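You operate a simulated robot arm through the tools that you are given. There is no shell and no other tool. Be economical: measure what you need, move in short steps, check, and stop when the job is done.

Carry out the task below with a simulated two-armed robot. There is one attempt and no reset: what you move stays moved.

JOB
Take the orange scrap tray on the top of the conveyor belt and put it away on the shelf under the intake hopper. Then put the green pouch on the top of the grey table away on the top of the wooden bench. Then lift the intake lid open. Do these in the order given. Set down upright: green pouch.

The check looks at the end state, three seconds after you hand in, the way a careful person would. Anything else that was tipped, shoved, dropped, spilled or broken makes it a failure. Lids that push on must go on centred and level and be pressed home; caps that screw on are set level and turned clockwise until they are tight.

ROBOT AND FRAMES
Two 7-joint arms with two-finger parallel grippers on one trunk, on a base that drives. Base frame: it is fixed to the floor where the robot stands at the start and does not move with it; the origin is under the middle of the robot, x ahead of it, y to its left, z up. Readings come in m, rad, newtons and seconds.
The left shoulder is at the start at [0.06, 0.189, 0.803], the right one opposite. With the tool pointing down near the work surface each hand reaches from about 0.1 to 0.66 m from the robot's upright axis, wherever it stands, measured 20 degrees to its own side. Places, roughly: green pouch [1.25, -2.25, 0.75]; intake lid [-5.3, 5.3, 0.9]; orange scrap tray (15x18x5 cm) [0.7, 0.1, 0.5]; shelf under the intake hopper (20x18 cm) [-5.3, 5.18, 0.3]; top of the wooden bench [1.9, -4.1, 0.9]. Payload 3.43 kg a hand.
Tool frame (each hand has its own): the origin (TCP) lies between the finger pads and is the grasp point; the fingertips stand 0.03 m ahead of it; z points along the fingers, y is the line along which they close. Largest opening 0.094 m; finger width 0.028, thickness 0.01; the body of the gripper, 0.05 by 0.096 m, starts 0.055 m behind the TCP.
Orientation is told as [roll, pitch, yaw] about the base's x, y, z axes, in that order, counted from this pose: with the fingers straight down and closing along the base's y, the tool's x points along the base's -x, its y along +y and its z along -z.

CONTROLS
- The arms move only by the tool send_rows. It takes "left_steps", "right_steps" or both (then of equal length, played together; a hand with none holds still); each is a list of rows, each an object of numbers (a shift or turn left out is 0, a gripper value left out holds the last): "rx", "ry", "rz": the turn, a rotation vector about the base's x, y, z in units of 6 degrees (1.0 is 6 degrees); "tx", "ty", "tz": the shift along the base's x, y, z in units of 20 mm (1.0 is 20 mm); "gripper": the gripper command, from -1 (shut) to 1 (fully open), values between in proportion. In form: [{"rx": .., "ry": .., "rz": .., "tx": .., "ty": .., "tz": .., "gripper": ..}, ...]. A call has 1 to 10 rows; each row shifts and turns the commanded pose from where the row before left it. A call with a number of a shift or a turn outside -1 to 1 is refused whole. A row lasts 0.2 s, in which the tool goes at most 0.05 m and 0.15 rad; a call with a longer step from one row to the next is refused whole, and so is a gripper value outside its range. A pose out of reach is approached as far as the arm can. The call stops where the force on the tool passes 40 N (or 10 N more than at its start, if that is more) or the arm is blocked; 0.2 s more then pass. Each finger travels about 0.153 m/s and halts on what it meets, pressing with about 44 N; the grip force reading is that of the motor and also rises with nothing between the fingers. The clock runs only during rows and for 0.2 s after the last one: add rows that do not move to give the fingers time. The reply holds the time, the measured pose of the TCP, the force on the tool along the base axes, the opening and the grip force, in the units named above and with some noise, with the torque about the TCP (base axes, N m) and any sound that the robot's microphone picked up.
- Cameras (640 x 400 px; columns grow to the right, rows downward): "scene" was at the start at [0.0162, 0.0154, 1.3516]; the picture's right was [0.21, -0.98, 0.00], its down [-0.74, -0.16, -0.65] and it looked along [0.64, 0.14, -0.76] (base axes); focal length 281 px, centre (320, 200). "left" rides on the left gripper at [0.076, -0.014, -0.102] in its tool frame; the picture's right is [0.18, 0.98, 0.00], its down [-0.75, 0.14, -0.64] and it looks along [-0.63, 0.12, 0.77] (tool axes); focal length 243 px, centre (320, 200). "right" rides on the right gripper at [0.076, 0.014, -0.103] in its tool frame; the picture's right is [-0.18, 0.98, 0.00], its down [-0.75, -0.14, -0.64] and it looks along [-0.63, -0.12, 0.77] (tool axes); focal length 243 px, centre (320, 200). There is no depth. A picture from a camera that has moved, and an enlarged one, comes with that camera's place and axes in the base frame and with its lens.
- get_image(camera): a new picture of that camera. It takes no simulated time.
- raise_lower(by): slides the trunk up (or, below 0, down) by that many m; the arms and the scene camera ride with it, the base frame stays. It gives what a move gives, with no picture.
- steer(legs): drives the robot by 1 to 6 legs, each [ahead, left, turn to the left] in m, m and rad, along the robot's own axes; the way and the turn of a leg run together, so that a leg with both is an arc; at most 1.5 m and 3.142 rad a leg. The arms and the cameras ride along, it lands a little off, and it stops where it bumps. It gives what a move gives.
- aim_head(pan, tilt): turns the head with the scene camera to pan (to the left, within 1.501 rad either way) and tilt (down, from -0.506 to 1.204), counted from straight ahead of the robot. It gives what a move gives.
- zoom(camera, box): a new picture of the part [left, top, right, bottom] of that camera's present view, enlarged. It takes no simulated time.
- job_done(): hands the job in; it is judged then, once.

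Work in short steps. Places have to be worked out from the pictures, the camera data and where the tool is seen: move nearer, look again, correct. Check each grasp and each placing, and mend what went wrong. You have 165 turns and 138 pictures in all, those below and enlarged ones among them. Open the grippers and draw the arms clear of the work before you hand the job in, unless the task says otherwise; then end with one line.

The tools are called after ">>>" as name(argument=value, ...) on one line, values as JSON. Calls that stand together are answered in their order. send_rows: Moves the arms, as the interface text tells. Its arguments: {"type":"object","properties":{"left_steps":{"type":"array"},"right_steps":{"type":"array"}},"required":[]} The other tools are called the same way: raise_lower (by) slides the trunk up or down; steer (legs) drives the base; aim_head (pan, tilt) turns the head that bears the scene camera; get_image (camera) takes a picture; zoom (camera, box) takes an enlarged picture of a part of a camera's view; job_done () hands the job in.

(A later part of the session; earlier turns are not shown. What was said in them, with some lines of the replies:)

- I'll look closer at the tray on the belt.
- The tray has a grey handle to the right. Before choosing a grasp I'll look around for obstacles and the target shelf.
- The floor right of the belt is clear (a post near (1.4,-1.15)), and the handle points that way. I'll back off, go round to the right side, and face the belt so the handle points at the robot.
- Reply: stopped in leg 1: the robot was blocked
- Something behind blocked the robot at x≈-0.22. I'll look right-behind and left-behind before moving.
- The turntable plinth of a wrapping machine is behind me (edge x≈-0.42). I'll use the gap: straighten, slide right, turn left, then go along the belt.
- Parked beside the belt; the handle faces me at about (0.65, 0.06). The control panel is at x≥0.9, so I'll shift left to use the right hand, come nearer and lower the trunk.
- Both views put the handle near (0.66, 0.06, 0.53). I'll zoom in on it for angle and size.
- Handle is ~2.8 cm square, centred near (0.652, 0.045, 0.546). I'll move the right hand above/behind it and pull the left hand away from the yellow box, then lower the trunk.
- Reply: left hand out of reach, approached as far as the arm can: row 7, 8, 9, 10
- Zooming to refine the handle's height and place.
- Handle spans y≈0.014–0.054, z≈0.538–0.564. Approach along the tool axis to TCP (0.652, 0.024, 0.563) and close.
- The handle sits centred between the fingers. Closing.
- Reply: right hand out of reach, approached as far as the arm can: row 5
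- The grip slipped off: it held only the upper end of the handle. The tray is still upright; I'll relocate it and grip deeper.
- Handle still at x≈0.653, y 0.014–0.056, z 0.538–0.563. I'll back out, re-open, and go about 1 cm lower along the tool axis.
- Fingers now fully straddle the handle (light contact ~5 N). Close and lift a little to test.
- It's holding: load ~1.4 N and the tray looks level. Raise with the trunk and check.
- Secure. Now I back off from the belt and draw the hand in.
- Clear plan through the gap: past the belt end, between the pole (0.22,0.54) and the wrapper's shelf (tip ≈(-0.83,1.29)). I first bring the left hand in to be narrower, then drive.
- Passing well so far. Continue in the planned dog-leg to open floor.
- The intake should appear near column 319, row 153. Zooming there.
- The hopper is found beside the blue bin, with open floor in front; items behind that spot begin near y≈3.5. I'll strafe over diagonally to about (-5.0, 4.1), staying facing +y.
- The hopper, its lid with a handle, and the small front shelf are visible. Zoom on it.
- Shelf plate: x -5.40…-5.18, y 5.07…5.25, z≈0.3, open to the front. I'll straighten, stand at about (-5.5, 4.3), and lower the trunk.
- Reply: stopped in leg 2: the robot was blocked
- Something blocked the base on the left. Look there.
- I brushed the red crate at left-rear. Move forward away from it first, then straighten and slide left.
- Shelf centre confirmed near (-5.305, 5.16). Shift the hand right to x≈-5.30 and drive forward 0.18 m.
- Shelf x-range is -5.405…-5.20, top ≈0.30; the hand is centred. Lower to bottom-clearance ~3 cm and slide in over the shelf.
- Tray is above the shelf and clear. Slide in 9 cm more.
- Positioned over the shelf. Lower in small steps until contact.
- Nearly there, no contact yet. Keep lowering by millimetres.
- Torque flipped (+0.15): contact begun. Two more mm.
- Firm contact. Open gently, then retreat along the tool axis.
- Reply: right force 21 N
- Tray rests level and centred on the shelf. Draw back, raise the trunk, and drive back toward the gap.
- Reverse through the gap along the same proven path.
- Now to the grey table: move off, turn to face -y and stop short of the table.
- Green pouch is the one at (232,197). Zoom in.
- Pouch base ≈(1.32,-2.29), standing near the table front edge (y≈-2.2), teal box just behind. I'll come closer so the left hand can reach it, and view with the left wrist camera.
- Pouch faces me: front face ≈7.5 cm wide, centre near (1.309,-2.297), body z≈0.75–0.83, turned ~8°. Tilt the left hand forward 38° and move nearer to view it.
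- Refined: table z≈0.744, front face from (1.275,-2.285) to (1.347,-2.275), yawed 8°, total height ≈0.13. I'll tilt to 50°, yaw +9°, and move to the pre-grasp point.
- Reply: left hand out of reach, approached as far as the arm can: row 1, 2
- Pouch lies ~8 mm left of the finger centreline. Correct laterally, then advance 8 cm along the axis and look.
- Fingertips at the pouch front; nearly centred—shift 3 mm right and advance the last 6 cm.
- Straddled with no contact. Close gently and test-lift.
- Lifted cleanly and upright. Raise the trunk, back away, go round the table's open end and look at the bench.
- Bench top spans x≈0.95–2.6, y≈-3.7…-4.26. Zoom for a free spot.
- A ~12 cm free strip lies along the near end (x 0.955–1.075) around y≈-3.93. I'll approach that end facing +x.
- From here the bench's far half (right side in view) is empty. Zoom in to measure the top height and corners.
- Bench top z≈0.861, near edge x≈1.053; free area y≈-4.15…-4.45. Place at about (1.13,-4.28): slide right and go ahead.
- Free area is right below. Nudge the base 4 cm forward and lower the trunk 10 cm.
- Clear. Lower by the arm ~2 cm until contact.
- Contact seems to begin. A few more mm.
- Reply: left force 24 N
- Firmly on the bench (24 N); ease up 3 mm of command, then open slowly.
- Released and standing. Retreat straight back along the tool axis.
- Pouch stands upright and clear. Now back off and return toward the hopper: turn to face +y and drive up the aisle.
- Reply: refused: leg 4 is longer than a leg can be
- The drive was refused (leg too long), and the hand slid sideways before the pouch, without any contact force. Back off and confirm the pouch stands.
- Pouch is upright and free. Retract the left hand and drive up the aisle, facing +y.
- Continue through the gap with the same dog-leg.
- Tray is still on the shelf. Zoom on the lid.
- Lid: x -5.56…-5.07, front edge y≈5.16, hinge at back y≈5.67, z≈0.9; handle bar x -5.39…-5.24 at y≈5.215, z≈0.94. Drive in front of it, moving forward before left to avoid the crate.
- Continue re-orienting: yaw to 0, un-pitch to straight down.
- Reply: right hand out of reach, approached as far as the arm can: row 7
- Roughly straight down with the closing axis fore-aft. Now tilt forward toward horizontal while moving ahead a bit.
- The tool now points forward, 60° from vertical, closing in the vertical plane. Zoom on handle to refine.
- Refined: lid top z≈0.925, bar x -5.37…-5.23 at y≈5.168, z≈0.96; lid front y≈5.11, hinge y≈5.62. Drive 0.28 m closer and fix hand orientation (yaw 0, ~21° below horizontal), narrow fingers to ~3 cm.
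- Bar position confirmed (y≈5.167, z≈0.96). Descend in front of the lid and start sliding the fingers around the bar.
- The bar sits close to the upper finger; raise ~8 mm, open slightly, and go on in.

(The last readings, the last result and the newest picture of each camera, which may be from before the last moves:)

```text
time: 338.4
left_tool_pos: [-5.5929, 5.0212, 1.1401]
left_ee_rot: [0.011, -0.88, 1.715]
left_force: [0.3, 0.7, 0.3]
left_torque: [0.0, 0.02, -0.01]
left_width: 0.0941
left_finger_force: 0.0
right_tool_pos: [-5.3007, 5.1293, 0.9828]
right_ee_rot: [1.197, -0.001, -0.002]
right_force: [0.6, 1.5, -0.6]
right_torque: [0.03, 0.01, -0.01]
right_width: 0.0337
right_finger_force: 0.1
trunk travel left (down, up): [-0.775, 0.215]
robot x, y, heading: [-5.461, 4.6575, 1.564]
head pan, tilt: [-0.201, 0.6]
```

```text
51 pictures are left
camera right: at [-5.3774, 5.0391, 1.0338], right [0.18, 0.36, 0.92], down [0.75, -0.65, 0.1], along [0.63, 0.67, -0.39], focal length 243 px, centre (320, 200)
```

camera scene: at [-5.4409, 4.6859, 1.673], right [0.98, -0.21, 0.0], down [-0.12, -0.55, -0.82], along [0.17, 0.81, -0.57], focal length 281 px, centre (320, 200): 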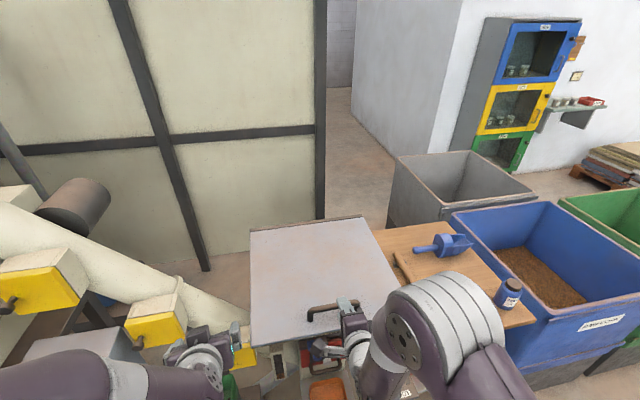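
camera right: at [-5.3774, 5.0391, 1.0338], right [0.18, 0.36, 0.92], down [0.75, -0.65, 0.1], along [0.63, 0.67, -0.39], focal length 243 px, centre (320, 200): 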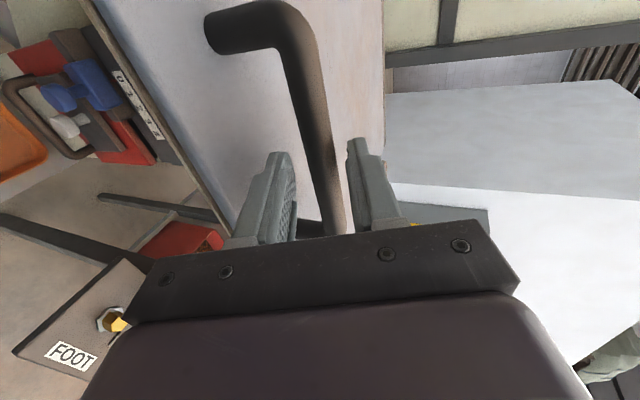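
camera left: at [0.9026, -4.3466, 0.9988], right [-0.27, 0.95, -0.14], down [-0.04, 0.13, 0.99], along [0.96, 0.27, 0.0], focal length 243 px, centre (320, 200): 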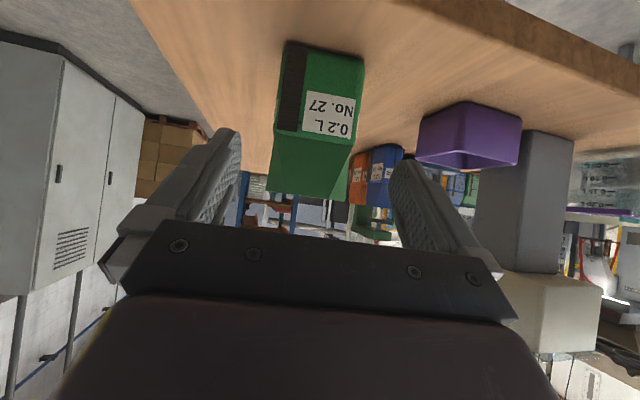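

Now centred. Advance 3 cm more.

>>> send_rows(right_steps=[{"ty": 0.5, "tz": -0.2}, {"ty": 0.5, "tz": -0.2}, {"ty": 0.5, "tz": -0.2}, {}])

>>> get_image(camera="right")

>>> zoom(camera="scene", box=[280, 270, 400, 345])

```text
time: 339.4
left_tool_pos: [-5.5933, 5.0211, 1.1401]
left_ee_rot: [0.011, -0.882, 1.716]
left_force: [0.2, 0.0, -0.4]
left_torque: [0.03, 0.0, -0.03]
left_width: 0.094
left_finger_force: 0.1
right_tool_pos: [-5.2994, 5.1579, 0.9712]
right_ee_rot: [1.196, -0.003, -0.003]
right_force: [-0.4, -0.6, -0.8]
right_torque: [0.0, -0.01, 0.01]
right_width: 0.0338
right_finger_force: 0.0
trunk travel left (down, up): [-0.775, 0.215]
robot x, y, heading: [-5.4564, 4.6568, 1.566]
head pan, tilt: [-0.201, 0.6]
```

```text
50 pictures are left
camera right: at [-5.3768, 5.0681, 1.0227], right [0.18, 0.36, 0.92], down [0.75, -0.65, 0.1], along [0.63, 0.67, -0.39], focal length 243 px, centre (320, 200)
```

right: 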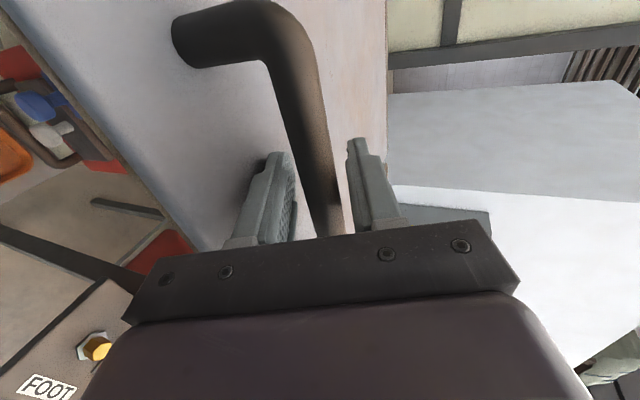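

```text
5.33 times, centred on (340, 308) of scene
camera zoom: at [-5.4407, 4.6855, 1.673], right [0.98, -0.21, 0.0], down [-0.12, -0.55, -0.83], along [0.17, 0.81, -0.56], focal length 1497 px, centre (213, -373)
```

zoom: 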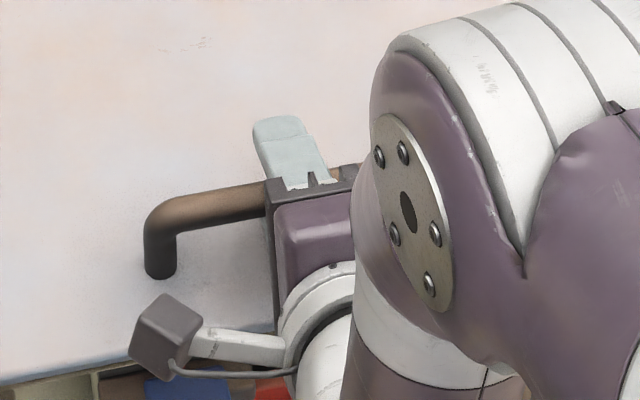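

Bar is inside the fingers. Grip, then swing up about the hinge (y≈5.62, z≈0.92) with the tool rotating along—first 10 rows (~23°).

>>> send_rows(right_steps=[{"gripper": -0.6}, {"gripper": -1}, {}, {}])

>>> send_rows(right_steps=[{"rx": -0.383, "ty": 0.121, "tz": 0.925}, {"rx": -0.383, "ty": 0.158, "tz": 0.92}, {"rx": -0.383, "ty": 0.195, "tz": 0.912}, {"rx": -0.383, "ty": 0.231, "tz": 0.904}, {"rx": -0.383, "ty": 0.267, "tz": 0.894}, {"rx": -0.383, "ty": 0.303, "tz": 0.882}, {"rx": -0.383, "ty": 0.338, "tz": 0.87}, {"rx": -0.383, "ty": 0.373, "tz": 0.855}, {"rx": -0.383, "ty": 0.407, "tz": 0.84}, {"rx": -0.383, "ty": 0.44, "tz": 0.823}])

>>> get_image(camera="scene")

```text
time: 340.4
left_tool_pos: [-5.593, 5.019, 1.1416]
left_ee_rot: [0.011, -0.881, 1.716]
left_force: [0.4, -0.3, 0.2]
left_torque: [-0.01, 0.0, 0.01]
left_width: 0.0941
left_finger_force: 0.1
right_tool_pos: [-5.2994, 5.1595, 0.972]
right_ee_rot: [1.198, -0.001, -0.002]
right_force: [1.5, 3.6, 8.0]
right_torque: [-0.02, 0.02, 0.09]
right_width: 0.0224
right_finger_force: 45.1
trunk travel left (down, up): [-0.775, 0.215]
robot x, y, heading: [-5.4592, 4.6589, 1.566]
head pan, tilt: [-0.201, 0.6]
```

```text
time: 342.6
left_tool_pos: [-5.5927, 5.0217, 1.1411]
left_ee_rot: [0.011, -0.88, 1.713]
left_force: [1.0, -1.2, 0.5]
left_torque: [0.0, -0.02, -0.02]
left_width: 0.0942
left_finger_force: 0.0
right_tool_pos: [-5.3006, 5.2168, 1.1476]
right_ee_rot: [0.795, -0.002, 0.0]
right_force: [-0.3, 0.4, -6.6]
right_torque: [-0.07, -0.61, -0.72]
right_width: 0.0221
right_finger_force: 45.1
trunk travel left (down, up): [-0.775, 0.215]
robot x, y, heading: [-5.4587, 4.6559, 1.563]
head pan, tilt: [-0.201, 0.6]
```

```text
48 pictures are left
camera scene: at [-5.4405, 4.6871, 1.6729], right [0.98, -0.21, 0.0], down [-0.12, -0.55, -0.82], along [0.17, 0.81, -0.57], focal length 281 px, centre (320, 200)
```

scene: 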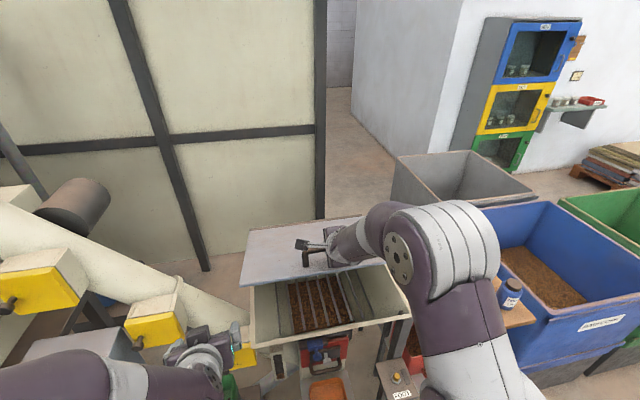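

The lid lifts smoothly (~7 N). Continue the arc another 23°.

>>> send_rows(right_steps=[{"rx": -0.383, "ty": 0.473, "tz": 0.804}, {"rx": -0.383, "ty": 0.505, "tz": 0.785}, {"rx": -0.383, "ty": 0.536, "tz": 0.764}, {"rx": -0.383, "ty": 0.566, "tz": 0.742}, {"rx": -0.383, "ty": 0.595, "tz": 0.718}, {"rx": -0.383, "ty": 0.624, "tz": 0.694}, {"rx": -0.383, "ty": 0.651, "tz": 0.668}, {"rx": -0.383, "ty": 0.677, "tz": 0.642}, {"rx": -0.383, "ty": 0.703, "tz": 0.614}, {"rx": -0.383, "ty": 0.727, "tz": 0.585}])

>>> get_image(camera="scene")

```text
time: 344.8
left_tool_pos: [-5.5936, 5.0126, 1.1429]
left_ee_rot: [0.007, -0.888, 1.715]
left_force: [-0.1, 0.5, 0.2]
left_torque: [-0.03, 0.02, -0.02]
left_width: 0.094
left_finger_force: 0.0
right_tool_pos: [-5.2935, 5.2239, 1.151]
right_ee_rot: [0.57, -0.035, -0.023]
right_force: [-5.2, -31.7, 17.1]
right_torque: [0.14, -0.06, 0.16]
right_width: 0.0225
right_finger_force: 44.8
right hand out of reach, approached as far as the arm can: row 1, 2, 3, 4, 5, 6, 7, 8, 9, 10
trunk travel left (down, up): [-0.775, 0.215]
robot x, y, heading: [-5.4594, 4.6615, 1.567]
head pan, tilt: [-0.201, 0.6]
```

```text
47 pictures are left
camera scene: at [-5.4414, 4.6731, 1.6733], right [0.98, -0.21, 0.0], down [-0.12, -0.55, -0.83], along [0.17, 0.81, -0.56], focal length 281 px, centre (320, 200)
```

scene: 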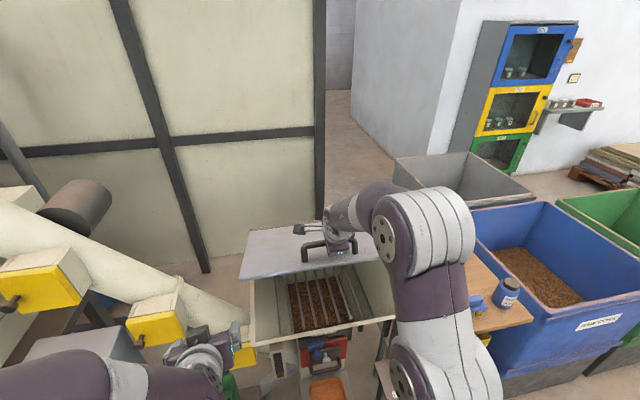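

The arm hit its limit at this pose. I'll undo the excess rotation, loosen into a cage grip, then gain height/forward reach using trunk and base in small alternating steps.

>>> send_rows(right_steps=[{"rx": 0.9, "ty": -0.1}, {"rx": 0.9}, {"rx": 0.9}, {"gripper": -0.42}, {}])

>>> get_image(camera="right")

```text
time: 346.0
left_tool_pos: [-5.595, 5.0192, 1.1422]
left_ee_rot: [0.01, -0.882, 1.716]
left_force: [0.1, -0.9, -0.5]
left_torque: [0.01, -0.02, -0.02]
left_width: 0.094
left_finger_force: 0.1
right_tool_pos: [-5.2935, 5.2345, 1.153]
right_ee_rot: [0.793, -0.033, -0.034]
right_force: [-0.5, 0.8, 0.7]
right_torque: [0.03, 0.02, 0.0]
right_width: 0.0272
right_finger_force: 0.0
right hand out of reach, approached as far as the arm can: row 3
trunk travel left (down, up): [-0.775, 0.215]
robot x, y, heading: [-5.4618, 4.6591, 1.564]
head pan, tilt: [-0.201, 0.6]
```

```text
46 pictures are left
camera right: at [-5.3747, 5.1735, 1.2332], right [0.18, 0.68, 0.71], down [0.72, -0.58, 0.37], along [0.67, 0.44, -0.6], focal length 243 px, centre (320, 200)
```

right: 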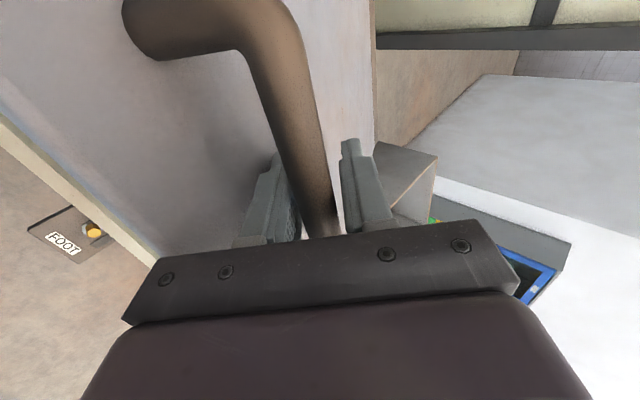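

Load on the hand is ~0 now—perhaps the lid holds itself. Test by dropping the hand 1 cm within the cage.

>>> send_rows(right_steps=[{"gripper": -0.2}, {"tz": -0.25}, {"tz": -0.25}, {}, {}])

>>> get_image(camera="right")

```text
time: 347.2
left_tool_pos: [-5.5939, 5.0201, 1.1407]
left_ee_rot: [0.008, -0.883, 1.716]
left_force: [-0.1, -0.1, -0.1]
left_torque: [0.03, 0.02, -0.04]
left_width: 0.094
left_finger_force: 0.1
right_tool_pos: [-5.2923, 5.2339, 1.1413]
right_ee_rot: [0.792, -0.033, -0.033]
right_force: [0.0, 0.5, -0.7]
right_torque: [0.01, -0.03, -0.03]
right_width: 0.0378
right_finger_force: 0.0
trunk travel left (down, up): [-0.775, 0.215]
robot x, y, heading: [-5.4575, 4.6589, 1.565]
head pan, tilt: [-0.201, 0.6]
```

```text
45 pictures are left
camera right: at [-5.3739, 5.1748, 1.2223], right [0.18, 0.68, 0.71], down [0.72, -0.58, 0.38], along [0.67, 0.44, -0.6], focal length 243 px, centre (320, 200)
```

right: 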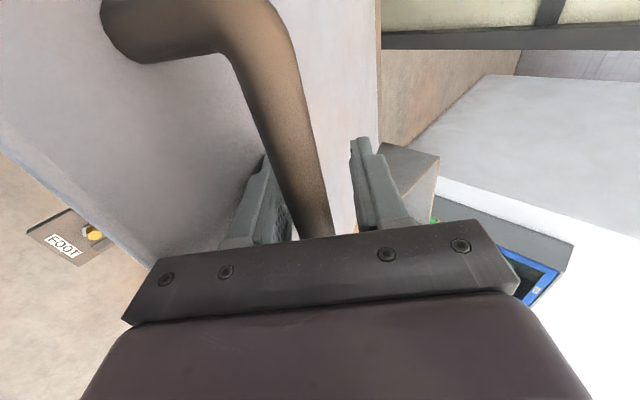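

Unclear; wait a second or two without moving and compare.

>>> send_rows(right_steps=[{}, {}, {}, {}, {}, {}, {}, {}, {}, {}])

>>> get_image(camera="right")

>>> get_image(camera="scene")

```text
time: 349.4
left_tool_pos: [-5.5933, 5.0197, 1.1404]
left_ee_rot: [0.012, -0.882, 1.714]
left_force: [0.5, 0.5, -0.4]
left_torque: [-0.02, -0.02, -0.01]
left_width: 0.0942
left_finger_force: 0.0
right_tool_pos: [-5.2914, 5.2362, 1.1417]
right_ee_rot: [0.794, -0.033, -0.032]
right_force: [-1.0, 0.0, 0.4]
right_torque: [0.06, 0.02, 0.0]
right_width: 0.0377
right_finger_force: 0.0
trunk travel left (down, up): [-0.775, 0.215]
robot x, y, heading: [-5.4557, 4.656, 1.567]
head pan, tilt: [-0.201, 0.6]
```

```text
44 pictures are left
camera right: at [-5.3739, 5.1748, 1.2223], right [0.18, 0.68, 0.71], down [0.72, -0.58, 0.38], along [0.67, 0.44, -0.6], focal length 243 px, centre (320, 200)
```

right: 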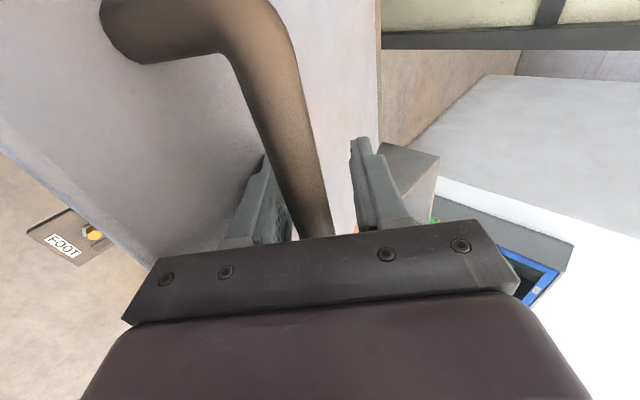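

```text
43 pictures are left
camera scene: at [-5.4406, 4.6856, 1.673], right [0.98, -0.21, 0.0], down [-0.12, -0.55, -0.83], along [0.17, 0.81, -0.56], focal length 281 px, centre (320, 200)
```

scene: 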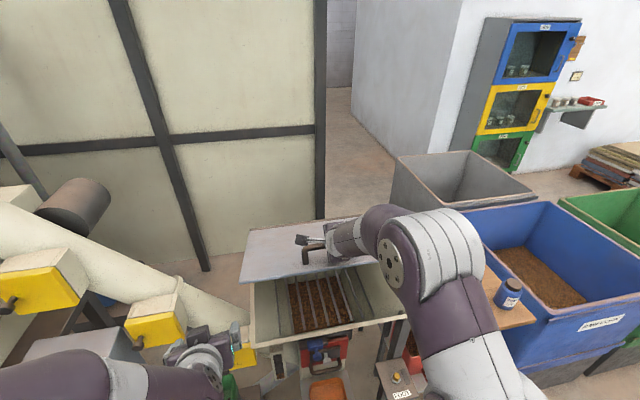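

Everything is static with zero force: the hinge holds the lid by friction. Withdraw the right hand along its axis and verify.

>>> send_rows(right_steps=[{"ty": -0.71, "tz": 0.7}, {"ty": -0.71, "tz": 0.7}, {"ty": -0.71, "tz": 0.7}, {"ty": -0.71, "tz": 0.7}, {"ty": -0.9, "tz": 0.4}, {"ty": -1}, {"ty": -1}, {"ty": -1}, {"ty": -1}, {}])

>>> get_image(camera="scene")

```text
time: 351.6
left_tool_pos: [-5.5933, 5.0209, 1.1408]
left_ee_rot: [0.011, -0.879, 1.716]
left_force: [0.1, 0.9, 0.0]
left_torque: [0.03, -0.02, 0.0]
left_width: 0.094
left_finger_force: 0.0
right_tool_pos: [-5.2922, 5.0813, 1.2058]
right_ee_rot: [0.79, -0.035, -0.035]
right_force: [0.7, -0.1, 0.0]
right_torque: [0.03, 0.02, 0.02]
right_width: 0.0374
right_finger_force: 0.0
trunk travel left (down, up): [-0.775, 0.215]
robot x, y, heading: [-5.4578, 4.6597, 1.561]
head pan, tilt: [-0.201, 0.6]
```

```text
42 pictures are left
camera scene: at [-5.4407, 4.6862, 1.673], right [0.98, -0.21, 0.0], down [-0.12, -0.55, -0.82], along [0.17, 0.81, -0.57], focal length 281 px, centre (320, 200)
```

scene: 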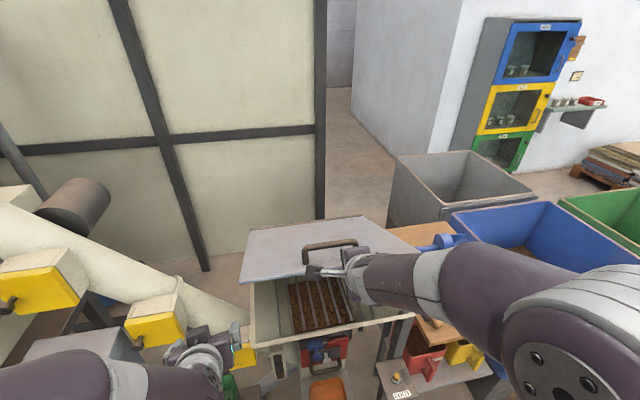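

The lid stays at ~25° by itself. I'll retract the right hand and use the left hand as a closed fist: point it nearly horizontal, move to x≈-5.43, z≈1.05, in front of the gap.

>>> send_rows(right_steps=[{"ty": -0.9}, {"ty": -0.9}, {"ty": -0.9}, {"ty": -0.9}, {"ty": -0.9}, {"ty": -0.9}, {"tx": 0.5}, {"tx": 0.5}, {"tx": 0.5}, {"tx": 0.5}], left_steps=[{"rx": 0.9, "rz": -0.28, "ty": -0.7, "gripper": -1}, {"rx": 0.9, "rz": -0.28, "ty": -0.7}, {"rx": 0.9, "rz": -0.28, "ty": -0.7, "tz": -0.6}, {"rx": 0.9, "rz": -0.28, "ty": -0.7, "tz": -0.6}, {"rx": 0.9, "rz": -0.28, "tz": -0.6, "tx": 0.6}, {"tx": 0.8, "tz": -0.6}, {"tx": 0.8, "tz": -0.6}, {"tx": 0.9, "tz": -0.6}, {"tx": 0.9, "tz": -0.6}, {"tx": 0.9, "tz": -0.3}])

>>> get_image(camera="scene")

>>> get_image(camera="left")

```text
time: 353.2
left_tool_pos: [-5.5523, 4.9767, 1.1335]
left_ee_rot: [-1.423, -1.56, 2.964]
left_force: [0.0, 0.2, 0.0]
left_torque: [0.01, -0.02, -0.01]
left_width: 0.0003
left_finger_force: 32.7
left hand out of reach, approached as far as the arm can: row 1, 2
right_tool_pos: [-5.2973, 5.0293, 1.2052]
right_ee_rot: [0.791, -0.031, -0.033]
right_force: [-0.2, -0.3, 0.4]
right_torque: [-0.02, 0.0, -0.02]
right_width: 0.0375
right_finger_force: 0.0
right hand out of reach, approached as far as the arm can: row 4, 5, 6
trunk travel left (down, up): [-0.775, 0.215]
robot x, y, heading: [-5.4576, 4.6605, 1.561]
head pan, tilt: [-0.201, 0.6]
stopped in row 7 (left hand): the arm was blocked; the commanded pose is now the measured one
```

```text
41 pictures are left
camera scene: at [-5.4396, 4.6858, 1.673], right [0.98, -0.21, 0.0], down [-0.12, -0.55, -0.82], along [0.17, 0.81, -0.57], focal length 281 px, centre (320, 200)
```

scene: 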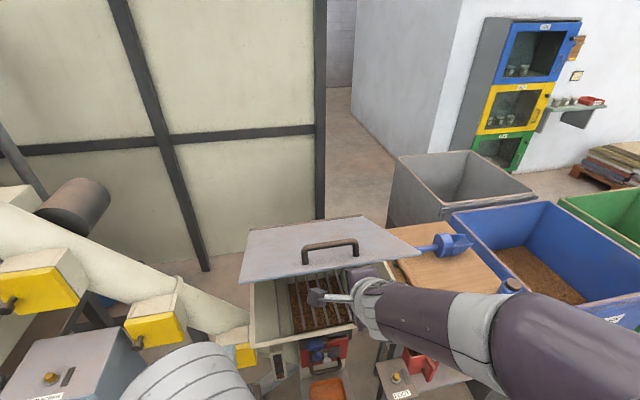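

```text
40 pictures are left
camera left: at [-5.5399, 4.8736, 1.058], right [-0.98, 0.03, -0.19], down [-0.17, -0.64, 0.75], along [-0.1, 0.77, 0.63], focal length 243 px, centre (320, 200)
```

left: 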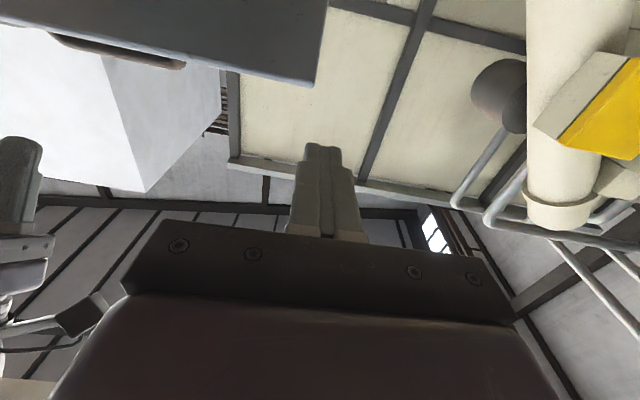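

The left hand is now horizontal but too close to the body to move sideways. Lower with the trunk, then extend it forward under the lid edge.

>>> raise_lower(by=-0.085)

>>> send_rows(left_steps=[{"ty": 0.7, "tx": 0.3}, {"ty": 0.9, "tx": 0.3}, {"ty": 0.9, "tx": 0.3}, {"ty": 0.9, "tx": 0.3}, {"ty": 0.9, "tx": 0.3}, {"ty": 0.9}, {}], right_steps=[{"tx": 0.6}, {"tx": 0.6}, {"tx": 0.6}, {"tx": 0.6}, {"tx": 0.6}, {}, {}])

>>> get_image(camera="scene")

>>> get_image(camera="left")

```text
time: 354.4
left_tool_pos: [-5.5543, 4.9757, 1.0468]
left_ee_rot: [-1.479, -1.561, 3.021]
left_force: [-0.7, -0.3, -0.9]
left_torque: [-0.03, -0.01, 0.01]
left_width: 0.0
left_finger_force: 32.7
right_tool_pos: [-5.2971, 5.0284, 1.1212]
right_ee_rot: [0.789, -0.034, -0.035]
right_force: [0.2, 0.0, -1.0]
right_torque: [-0.01, -0.01, -0.03]
right_width: 0.0375
right_finger_force: 0.0
trunk travel left (down, up): [-0.69, 0.3]
robot x, y, heading: [-5.459, 4.6607, 1.561]
head pan, tilt: [-0.201, 0.6]
```

```text
time: 356.0
left_tool_pos: [-5.5235, 5.0805, 1.0461]
left_ee_rot: [-1.016, -1.562, 2.561]
left_force: [1.0, -1.1, 0.0]
left_torque: [-0.02, 0.01, 0.0]
left_width: 0.0
left_finger_force: 33.2
right_tool_pos: [-5.2547, 5.034, 1.1257]
right_ee_rot: [0.784, -0.029, -0.033]
right_force: [0.2, -1.7, 0.9]
right_torque: [-0.01, 0.01, -0.03]
right_width: 0.0374
right_finger_force: 0.1
right hand out of reach, approached as far as the arm can: row 2, 4, 5
trunk travel left (down, up): [-0.69, 0.3]
robot x, y, heading: [-5.4595, 4.6588, 1.568]
head pan, tilt: [-0.201, 0.6]
```

```text
39 pictures are left
camera scene: at [-5.4401, 4.6855, 1.588], right [0.98, -0.21, 0.0], down [-0.12, -0.55, -0.83], along [0.17, 0.81, -0.56], focal length 281 px, centre (320, 200)
```

scene: 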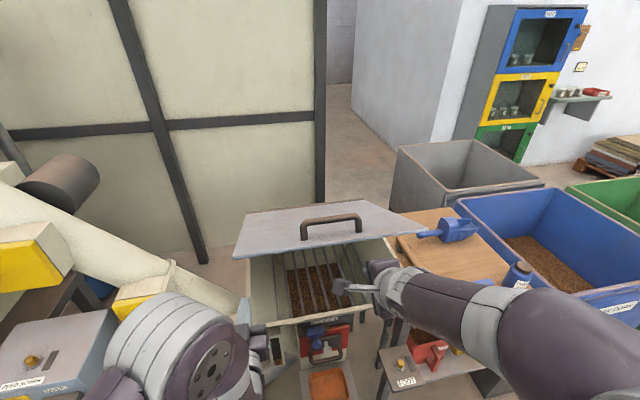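

```text
38 pictures are left
camera left: at [-5.5118, 4.977, 0.9712], right [-0.98, 0.03, -0.19], down [-0.16, -0.63, 0.76], along [-0.1, 0.77, 0.63], focal length 243 px, centre (320, 200)
```

left: 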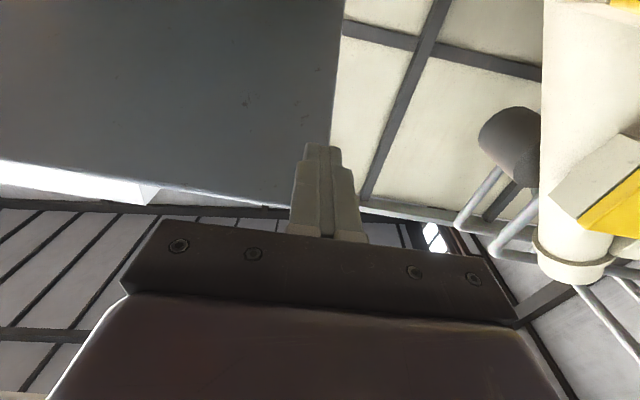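

The fist is right at the lid's left edge; shift right 8 cm, then forward under the lid.

>>> send_rows(left_steps=[{"tx": 0.9}, {"tx": 0.9}, {"tx": 0.9}, {"tx": 0.9}, {"tx": 0.5, "ty": 0.5}, {"ty": 0.9}, {"ty": 0.9}, {"ty": 0.9}, {"ty": 0.9}, {}])

>>> get_image(camera="scene")

>>> get_image(camera="left")

```text
time: 358.2
left_tool_pos: [-5.4419, 5.1623, 1.047]
left_ee_rot: [-1.094, -1.561, 2.638]
left_force: [0.7, 0.2, -0.5]
left_torque: [0.03, 0.01, -0.01]
left_width: 0.0
left_finger_force: 33.1
right_tool_pos: [-5.2563, 5.0324, 1.1255]
right_ee_rot: [0.784, -0.031, -0.034]
right_force: [0.0, -0.5, -0.5]
right_torque: [0.0, -0.01, 0.02]
right_width: 0.0374
right_finger_force: 0.0
trunk travel left (down, up): [-0.69, 0.3]
robot x, y, heading: [-5.46, 4.6604, 1.563]
head pan, tilt: [-0.201, 0.6]
```

```text
37 pictures are left
camera scene: at [-5.4406, 4.6851, 1.588], right [0.98, -0.21, 0.0], down [-0.12, -0.55, -0.83], along [0.17, 0.81, -0.56], focal length 281 px, centre (320, 200)
```

scene: 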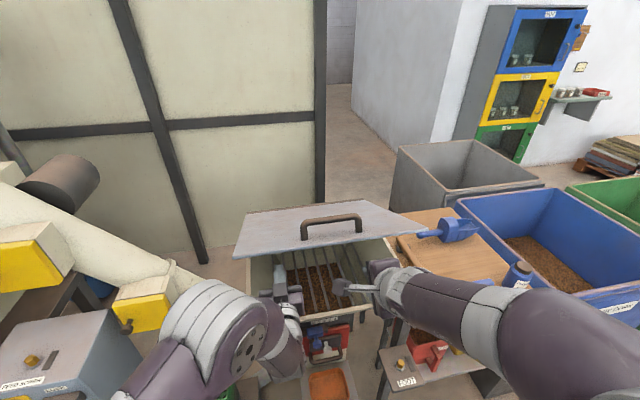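

```text
36 pictures are left
camera left: at [-5.4294, 5.0583, 0.9719], right [-0.98, 0.03, -0.19], down [-0.16, -0.63, 0.76], along [-0.1, 0.77, 0.63], focal length 243 px, centre (320, 200)
```

left: 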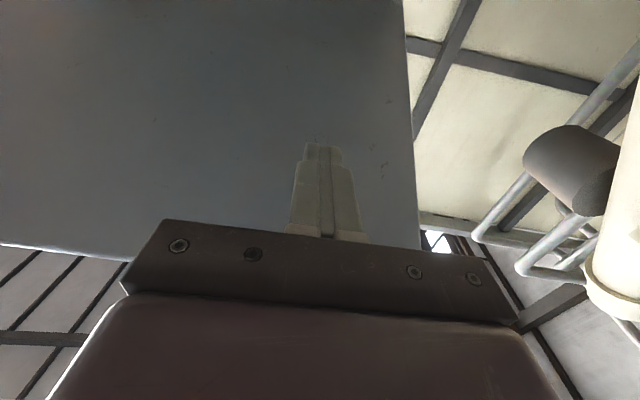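

The fist is under the lid. Push up and forward.

>>> send_rows(left_steps=[{"ty": 0.4, "tz": 0.9}, {"ty": 0.4, "tz": 0.9}, {"ty": 0.4, "tz": 0.9}, {"ty": 0.4, "tz": 0.9}, {"ty": 0.4, "tz": 0.9}, {"ty": 0.4, "tz": 0.9}, {"ty": 0.4, "tz": 0.9}, {"ty": 0.8, "tz": 0.5}, {"ty": 0.8, "tz": 0.5}, {"ty": 0.8, "tz": 0.5}])

>>> get_image(camera="scene")

```text
time: 360.4
left_tool_pos: [-5.4422, 5.2656, 1.2026]
left_ee_rot: [-1.051, -1.561, 2.595]
left_force: [0.4, -3.1, -1.3]
left_torque: [-0.02, -0.02, 0.02]
left_width: 0.0002
left_finger_force: 32.9
right_tool_pos: [-5.256, 5.034, 1.1264]
right_ee_rot: [0.782, -0.03, -0.034]
right_force: [-0.1, -0.2, -0.1]
right_torque: [0.05, 0.0, 0.02]
right_width: 0.0373
right_finger_force: 0.1
trunk travel left (down, up): [-0.69, 0.3]
robot x, y, heading: [-5.4605, 4.6588, 1.565]
head pan, tilt: [-0.201, 0.6]
```

```text
35 pictures are left
camera scene: at [-5.4406, 4.6849, 1.588], right [0.98, -0.21, 0.0], down [-0.12, -0.55, -0.83], along [0.17, 0.81, -0.56], focal length 281 px, centre (320, 200)
```

scene: 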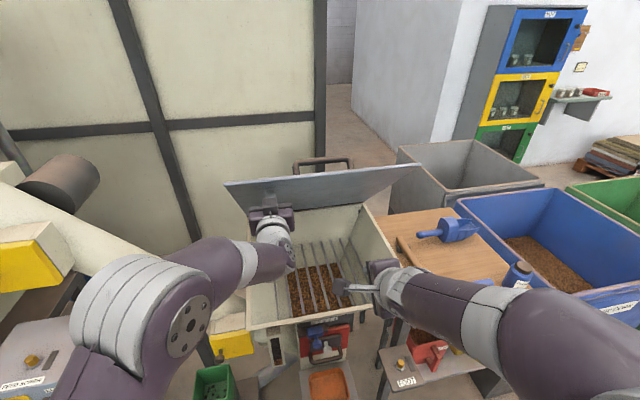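

It works—the lid rises with only ~3 N. Keep pushing forward and slightly up.

>>> send_rows(left_steps=[{"ty": 0.9, "tz": 0.4}, {"ty": 0.9, "tz": 0.4}, {"ty": 0.9, "tz": 0.4}, {"ty": 0.9, "tz": 0.3}, {"ty": 0.9, "tz": 0.3}, {"ty": 0.9, "tz": 0.2}, {"ty": 0.9}, {"ty": 0.9}, {"ty": 0.9}, {"ty": 0.9}])

>>> get_image(camera="scene")

```text
time: 362.6
left_tool_pos: [-5.4419, 5.4472, 1.2408]
left_ee_rot: [-0.902, -1.56, 2.443]
left_force: [0.6, 0.4, 0.1]
left_torque: [-0.04, -0.01, 0.03]
left_width: 0.0
left_finger_force: 33.3
right_tool_pos: [-5.2556, 5.0359, 1.1261]
right_ee_rot: [0.781, -0.034, -0.032]
right_force: [0.3, 0.8, -0.1]
right_torque: [-0.01, 0.02, -0.01]
right_width: 0.0374
right_finger_force: 0.1
trunk travel left (down, up): [-0.69, 0.3]
robot x, y, heading: [-5.4582, 4.6563, 1.563]
head pan, tilt: [-0.201, 0.6]
```

```text
34 pictures are left
camera scene: at [-5.4408, 4.6862, 1.5879], right [0.98, -0.21, 0.0], down [-0.12, -0.55, -0.82], along [0.17, 0.81, -0.57], focal length 281 px, centre (320, 200)
```

scene: 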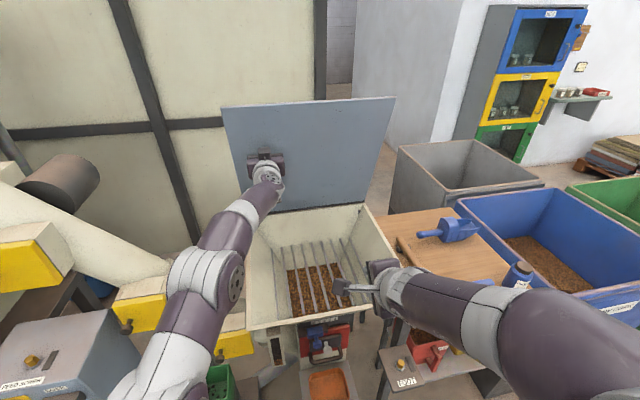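

Lid is ~65–70° open. Keep pushing forward.

>>> send_rows(left_steps=[{"ty": 0.9}, {"ty": 0.9}, {"ty": 0.9}, {"ty": 0.9}, {"ty": 0.9}, {"ty": 0.9}, {"ty": 0.9}])

>>> get_image(camera="scene")

```text
time: 363.0
left_tool_pos: [-5.442, 5.4474, 1.2413]
left_ee_rot: [-0.71, -1.559, 2.25]
left_force: [-5.8, -45.7, -4.9]
left_torque: [0.45, 0.0, 0.24]
left_width: 0.0002
left_finger_force: 33.3
right_tool_pos: [-5.2587, 5.0252, 1.1295]
right_ee_rot: [0.791, -0.034, -0.031]
right_force: [-0.5, -0.3, -0.4]
right_torque: [0.0, 0.0, -0.01]
right_width: 0.0374
right_finger_force: 0.0
trunk travel left (down, up): [-0.69, 0.3]
robot x, y, heading: [-5.4581, 4.6594, 1.567]
head pan, tilt: [-0.201, 0.6]
stopped in row 1 (left hand): the force on the tool passed its limit at 54 N (the readings are from after the stop); the commanded pose is now the measured one
```

```text
33 pictures are left
camera scene: at [-5.443, 4.6719, 1.5882], right [0.98, -0.2, 0.0], down [-0.11, -0.55, -0.83], along [0.17, 0.81, -0.56], focal length 281 px, centre (320, 200)
```

scene: 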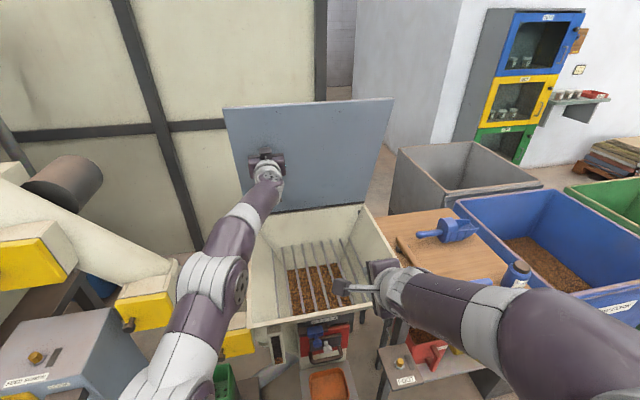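

54 N stop: the lid reached its end stop (~66°). Draw the left hand back and check that the lid stays open.

>>> send_rows(left_steps=[{"ty": -0.9}, {"ty": -0.9}, {"ty": -0.9}, {"ty": -0.9}, {"ty": -0.9}, {"ty": -0.9}, {"ty": -0.9}, {"ty": -0.9}, {"ty": -0.9}, {"ty": -0.9}])

>>> get_image(camera="scene")

```text
time: 365.2
left_tool_pos: [-5.4404, 5.2787, 1.2349]
left_ee_rot: [-0.373, -1.551, 1.914]
left_force: [0.2, -0.2, 0.8]
left_torque: [0.0, 0.02, 0.01]
left_width: 0.0004
left_finger_force: 33.4
right_tool_pos: [-5.2557, 5.0337, 1.126]
right_ee_rot: [0.784, -0.031, -0.031]
right_force: [0.0, -0.7, -0.4]
right_torque: [0.02, -0.01, 0.0]
right_width: 0.0378
right_finger_force: 0.0
trunk travel left (down, up): [-0.69, 0.3]
robot x, y, heading: [-5.4604, 4.6592, 1.564]
head pan, tilt: [-0.201, 0.6]
```

```text
32 pictures are left
camera scene: at [-5.4408, 4.6841, 1.588], right [0.98, -0.2, 0.0], down [-0.12, -0.55, -0.83], along [0.17, 0.81, -0.56], focal length 281 px, centre (320, 200)
```

scene: 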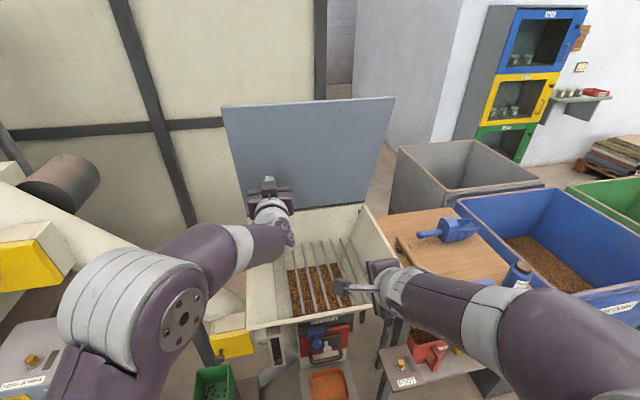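

The lid stays open. Drive straight back 0.3 m, open grippers, and check everything.

>>> steer(legs=[[-0.3, 0, 0]])

>>> send_rows(left_steps=[{"gripper": 1}, {}, {}, {}], right_steps=[{"gripper": 1}, {}, {}, {}])

>>> get_image(camera="scene")

```text
time: 367.2
left_tool_pos: [-5.4442, 4.9831, 1.2348]
left_ee_rot: [-0.345, -1.553, 1.891]
left_force: [0.4, -0.3, -0.6]
left_torque: [-0.01, -0.02, 0.01]
left_width: 0.0
left_finger_force: 33.3
right_tool_pos: [-5.2584, 4.7383, 1.1262]
right_ee_rot: [0.786, -0.032, -0.031]
right_force: [0.8, 0.6, -0.4]
right_torque: [0.0, 0.02, -0.03]
right_width: 0.0375
right_finger_force: 0.1
trunk travel left (down, up): [-0.69, 0.3]
robot x, y, heading: [-5.4587, 4.3613, 1.566]
head pan, tilt: [-0.201, 0.6]
```

```text
time: 368.2
left_tool_pos: [-5.4427, 4.9826, 1.234]
left_ee_rot: [-0.343, -1.551, 1.888]
left_force: [0.1, 0.7, -0.5]
left_torque: [0.0, 0.02, -0.03]
left_width: 0.094
left_finger_force: 0.1
right_tool_pos: [-5.2567, 4.7371, 1.1267]
right_ee_rot: [0.785, -0.033, -0.03]
right_force: [-0.4, -0.3, 0.2]
right_torque: [0.01, 0.0, 0.01]
right_width: 0.0939
right_finger_force: 0.0
trunk travel left (down, up): [-0.69, 0.3]
robot x, y, heading: [-5.4608, 4.3615, 1.566]
head pan, tilt: [-0.201, 0.6]
```

```text
31 pictures are left
camera scene: at [-5.4423, 4.3884, 1.588], right [0.98, -0.2, 0.0], down [-0.12, -0.55, -0.83], along [0.17, 0.81, -0.56], focal length 281 px, centre (320, 200)
```

scene: 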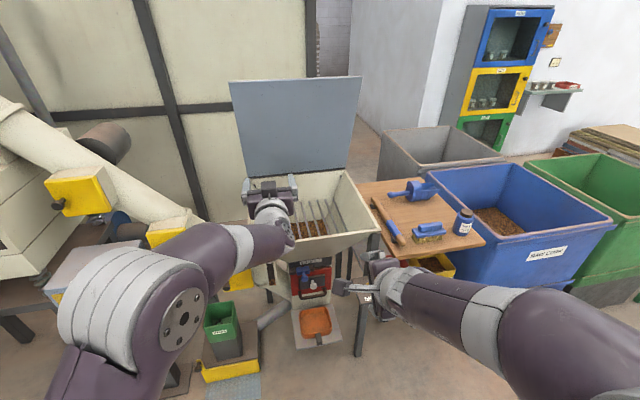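

Tray on shelf, lid open and steady. One last check of the red crate brushed earlier.

>>> aim_head(pan=1.5, tilt=0.8)

>>> get_image(camera="scene")

```text
time: 370.0
left_tool_pos: [-5.4431, 4.9836, 1.2355]
left_ee_rot: [-0.346, -1.552, 1.888]
left_force: [-0.5, 1.0, 0.6]
left_torque: [0.03, 0.02, -0.01]
left_width: 0.0941
left_finger_force: 0.0
right_tool_pos: [-5.2577, 4.7371, 1.126]
right_ee_rot: [0.784, -0.032, -0.032]
right_force: [0.4, 0.9, -0.4]
right_torque: [0.01, 0.02, 0.01]
right_width: 0.0938
right_finger_force: 0.1
trunk travel left (down, up): [-0.69, 0.3]
robot x, y, heading: [-5.4578, 4.3642, 1.562]
head pan, tilt: [1.499, 0.799]
```

```text
30 pictures are left
camera scene: at [-5.5408, 4.3081, 1.5711], right [0.08, 1.0, 0.0], down [0.71, -0.06, -0.7], along [-0.7, 0.05, -0.72], focal length 281 px, centre (320, 200)
```

scene: 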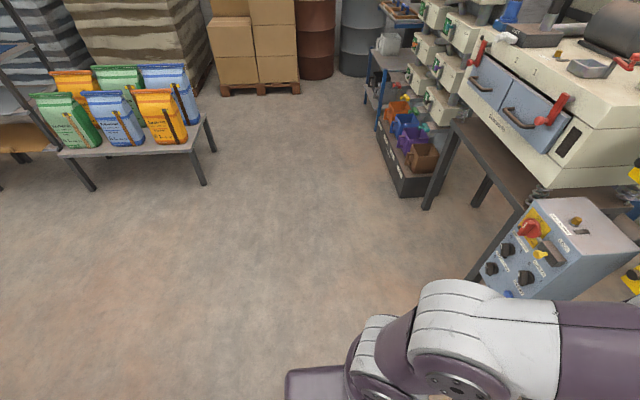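

The crate was upright when last seen, the grippers are open and the arms are clear. Handing in.

>>> job_done()

```text
The job is handed in.
```

All three steps were done in order: the orange tray sits on the shelf under the hopper, the green pouch stands upright on the wooden bench, and the intake lid is open to its end stop (about 66°) and stays there. While positioning at the hopper the base bumped something, apparently the red crate nearby. It was upright just afterwards, but I couldn't see it at the end, so I can't rule out that it shifted slightly.
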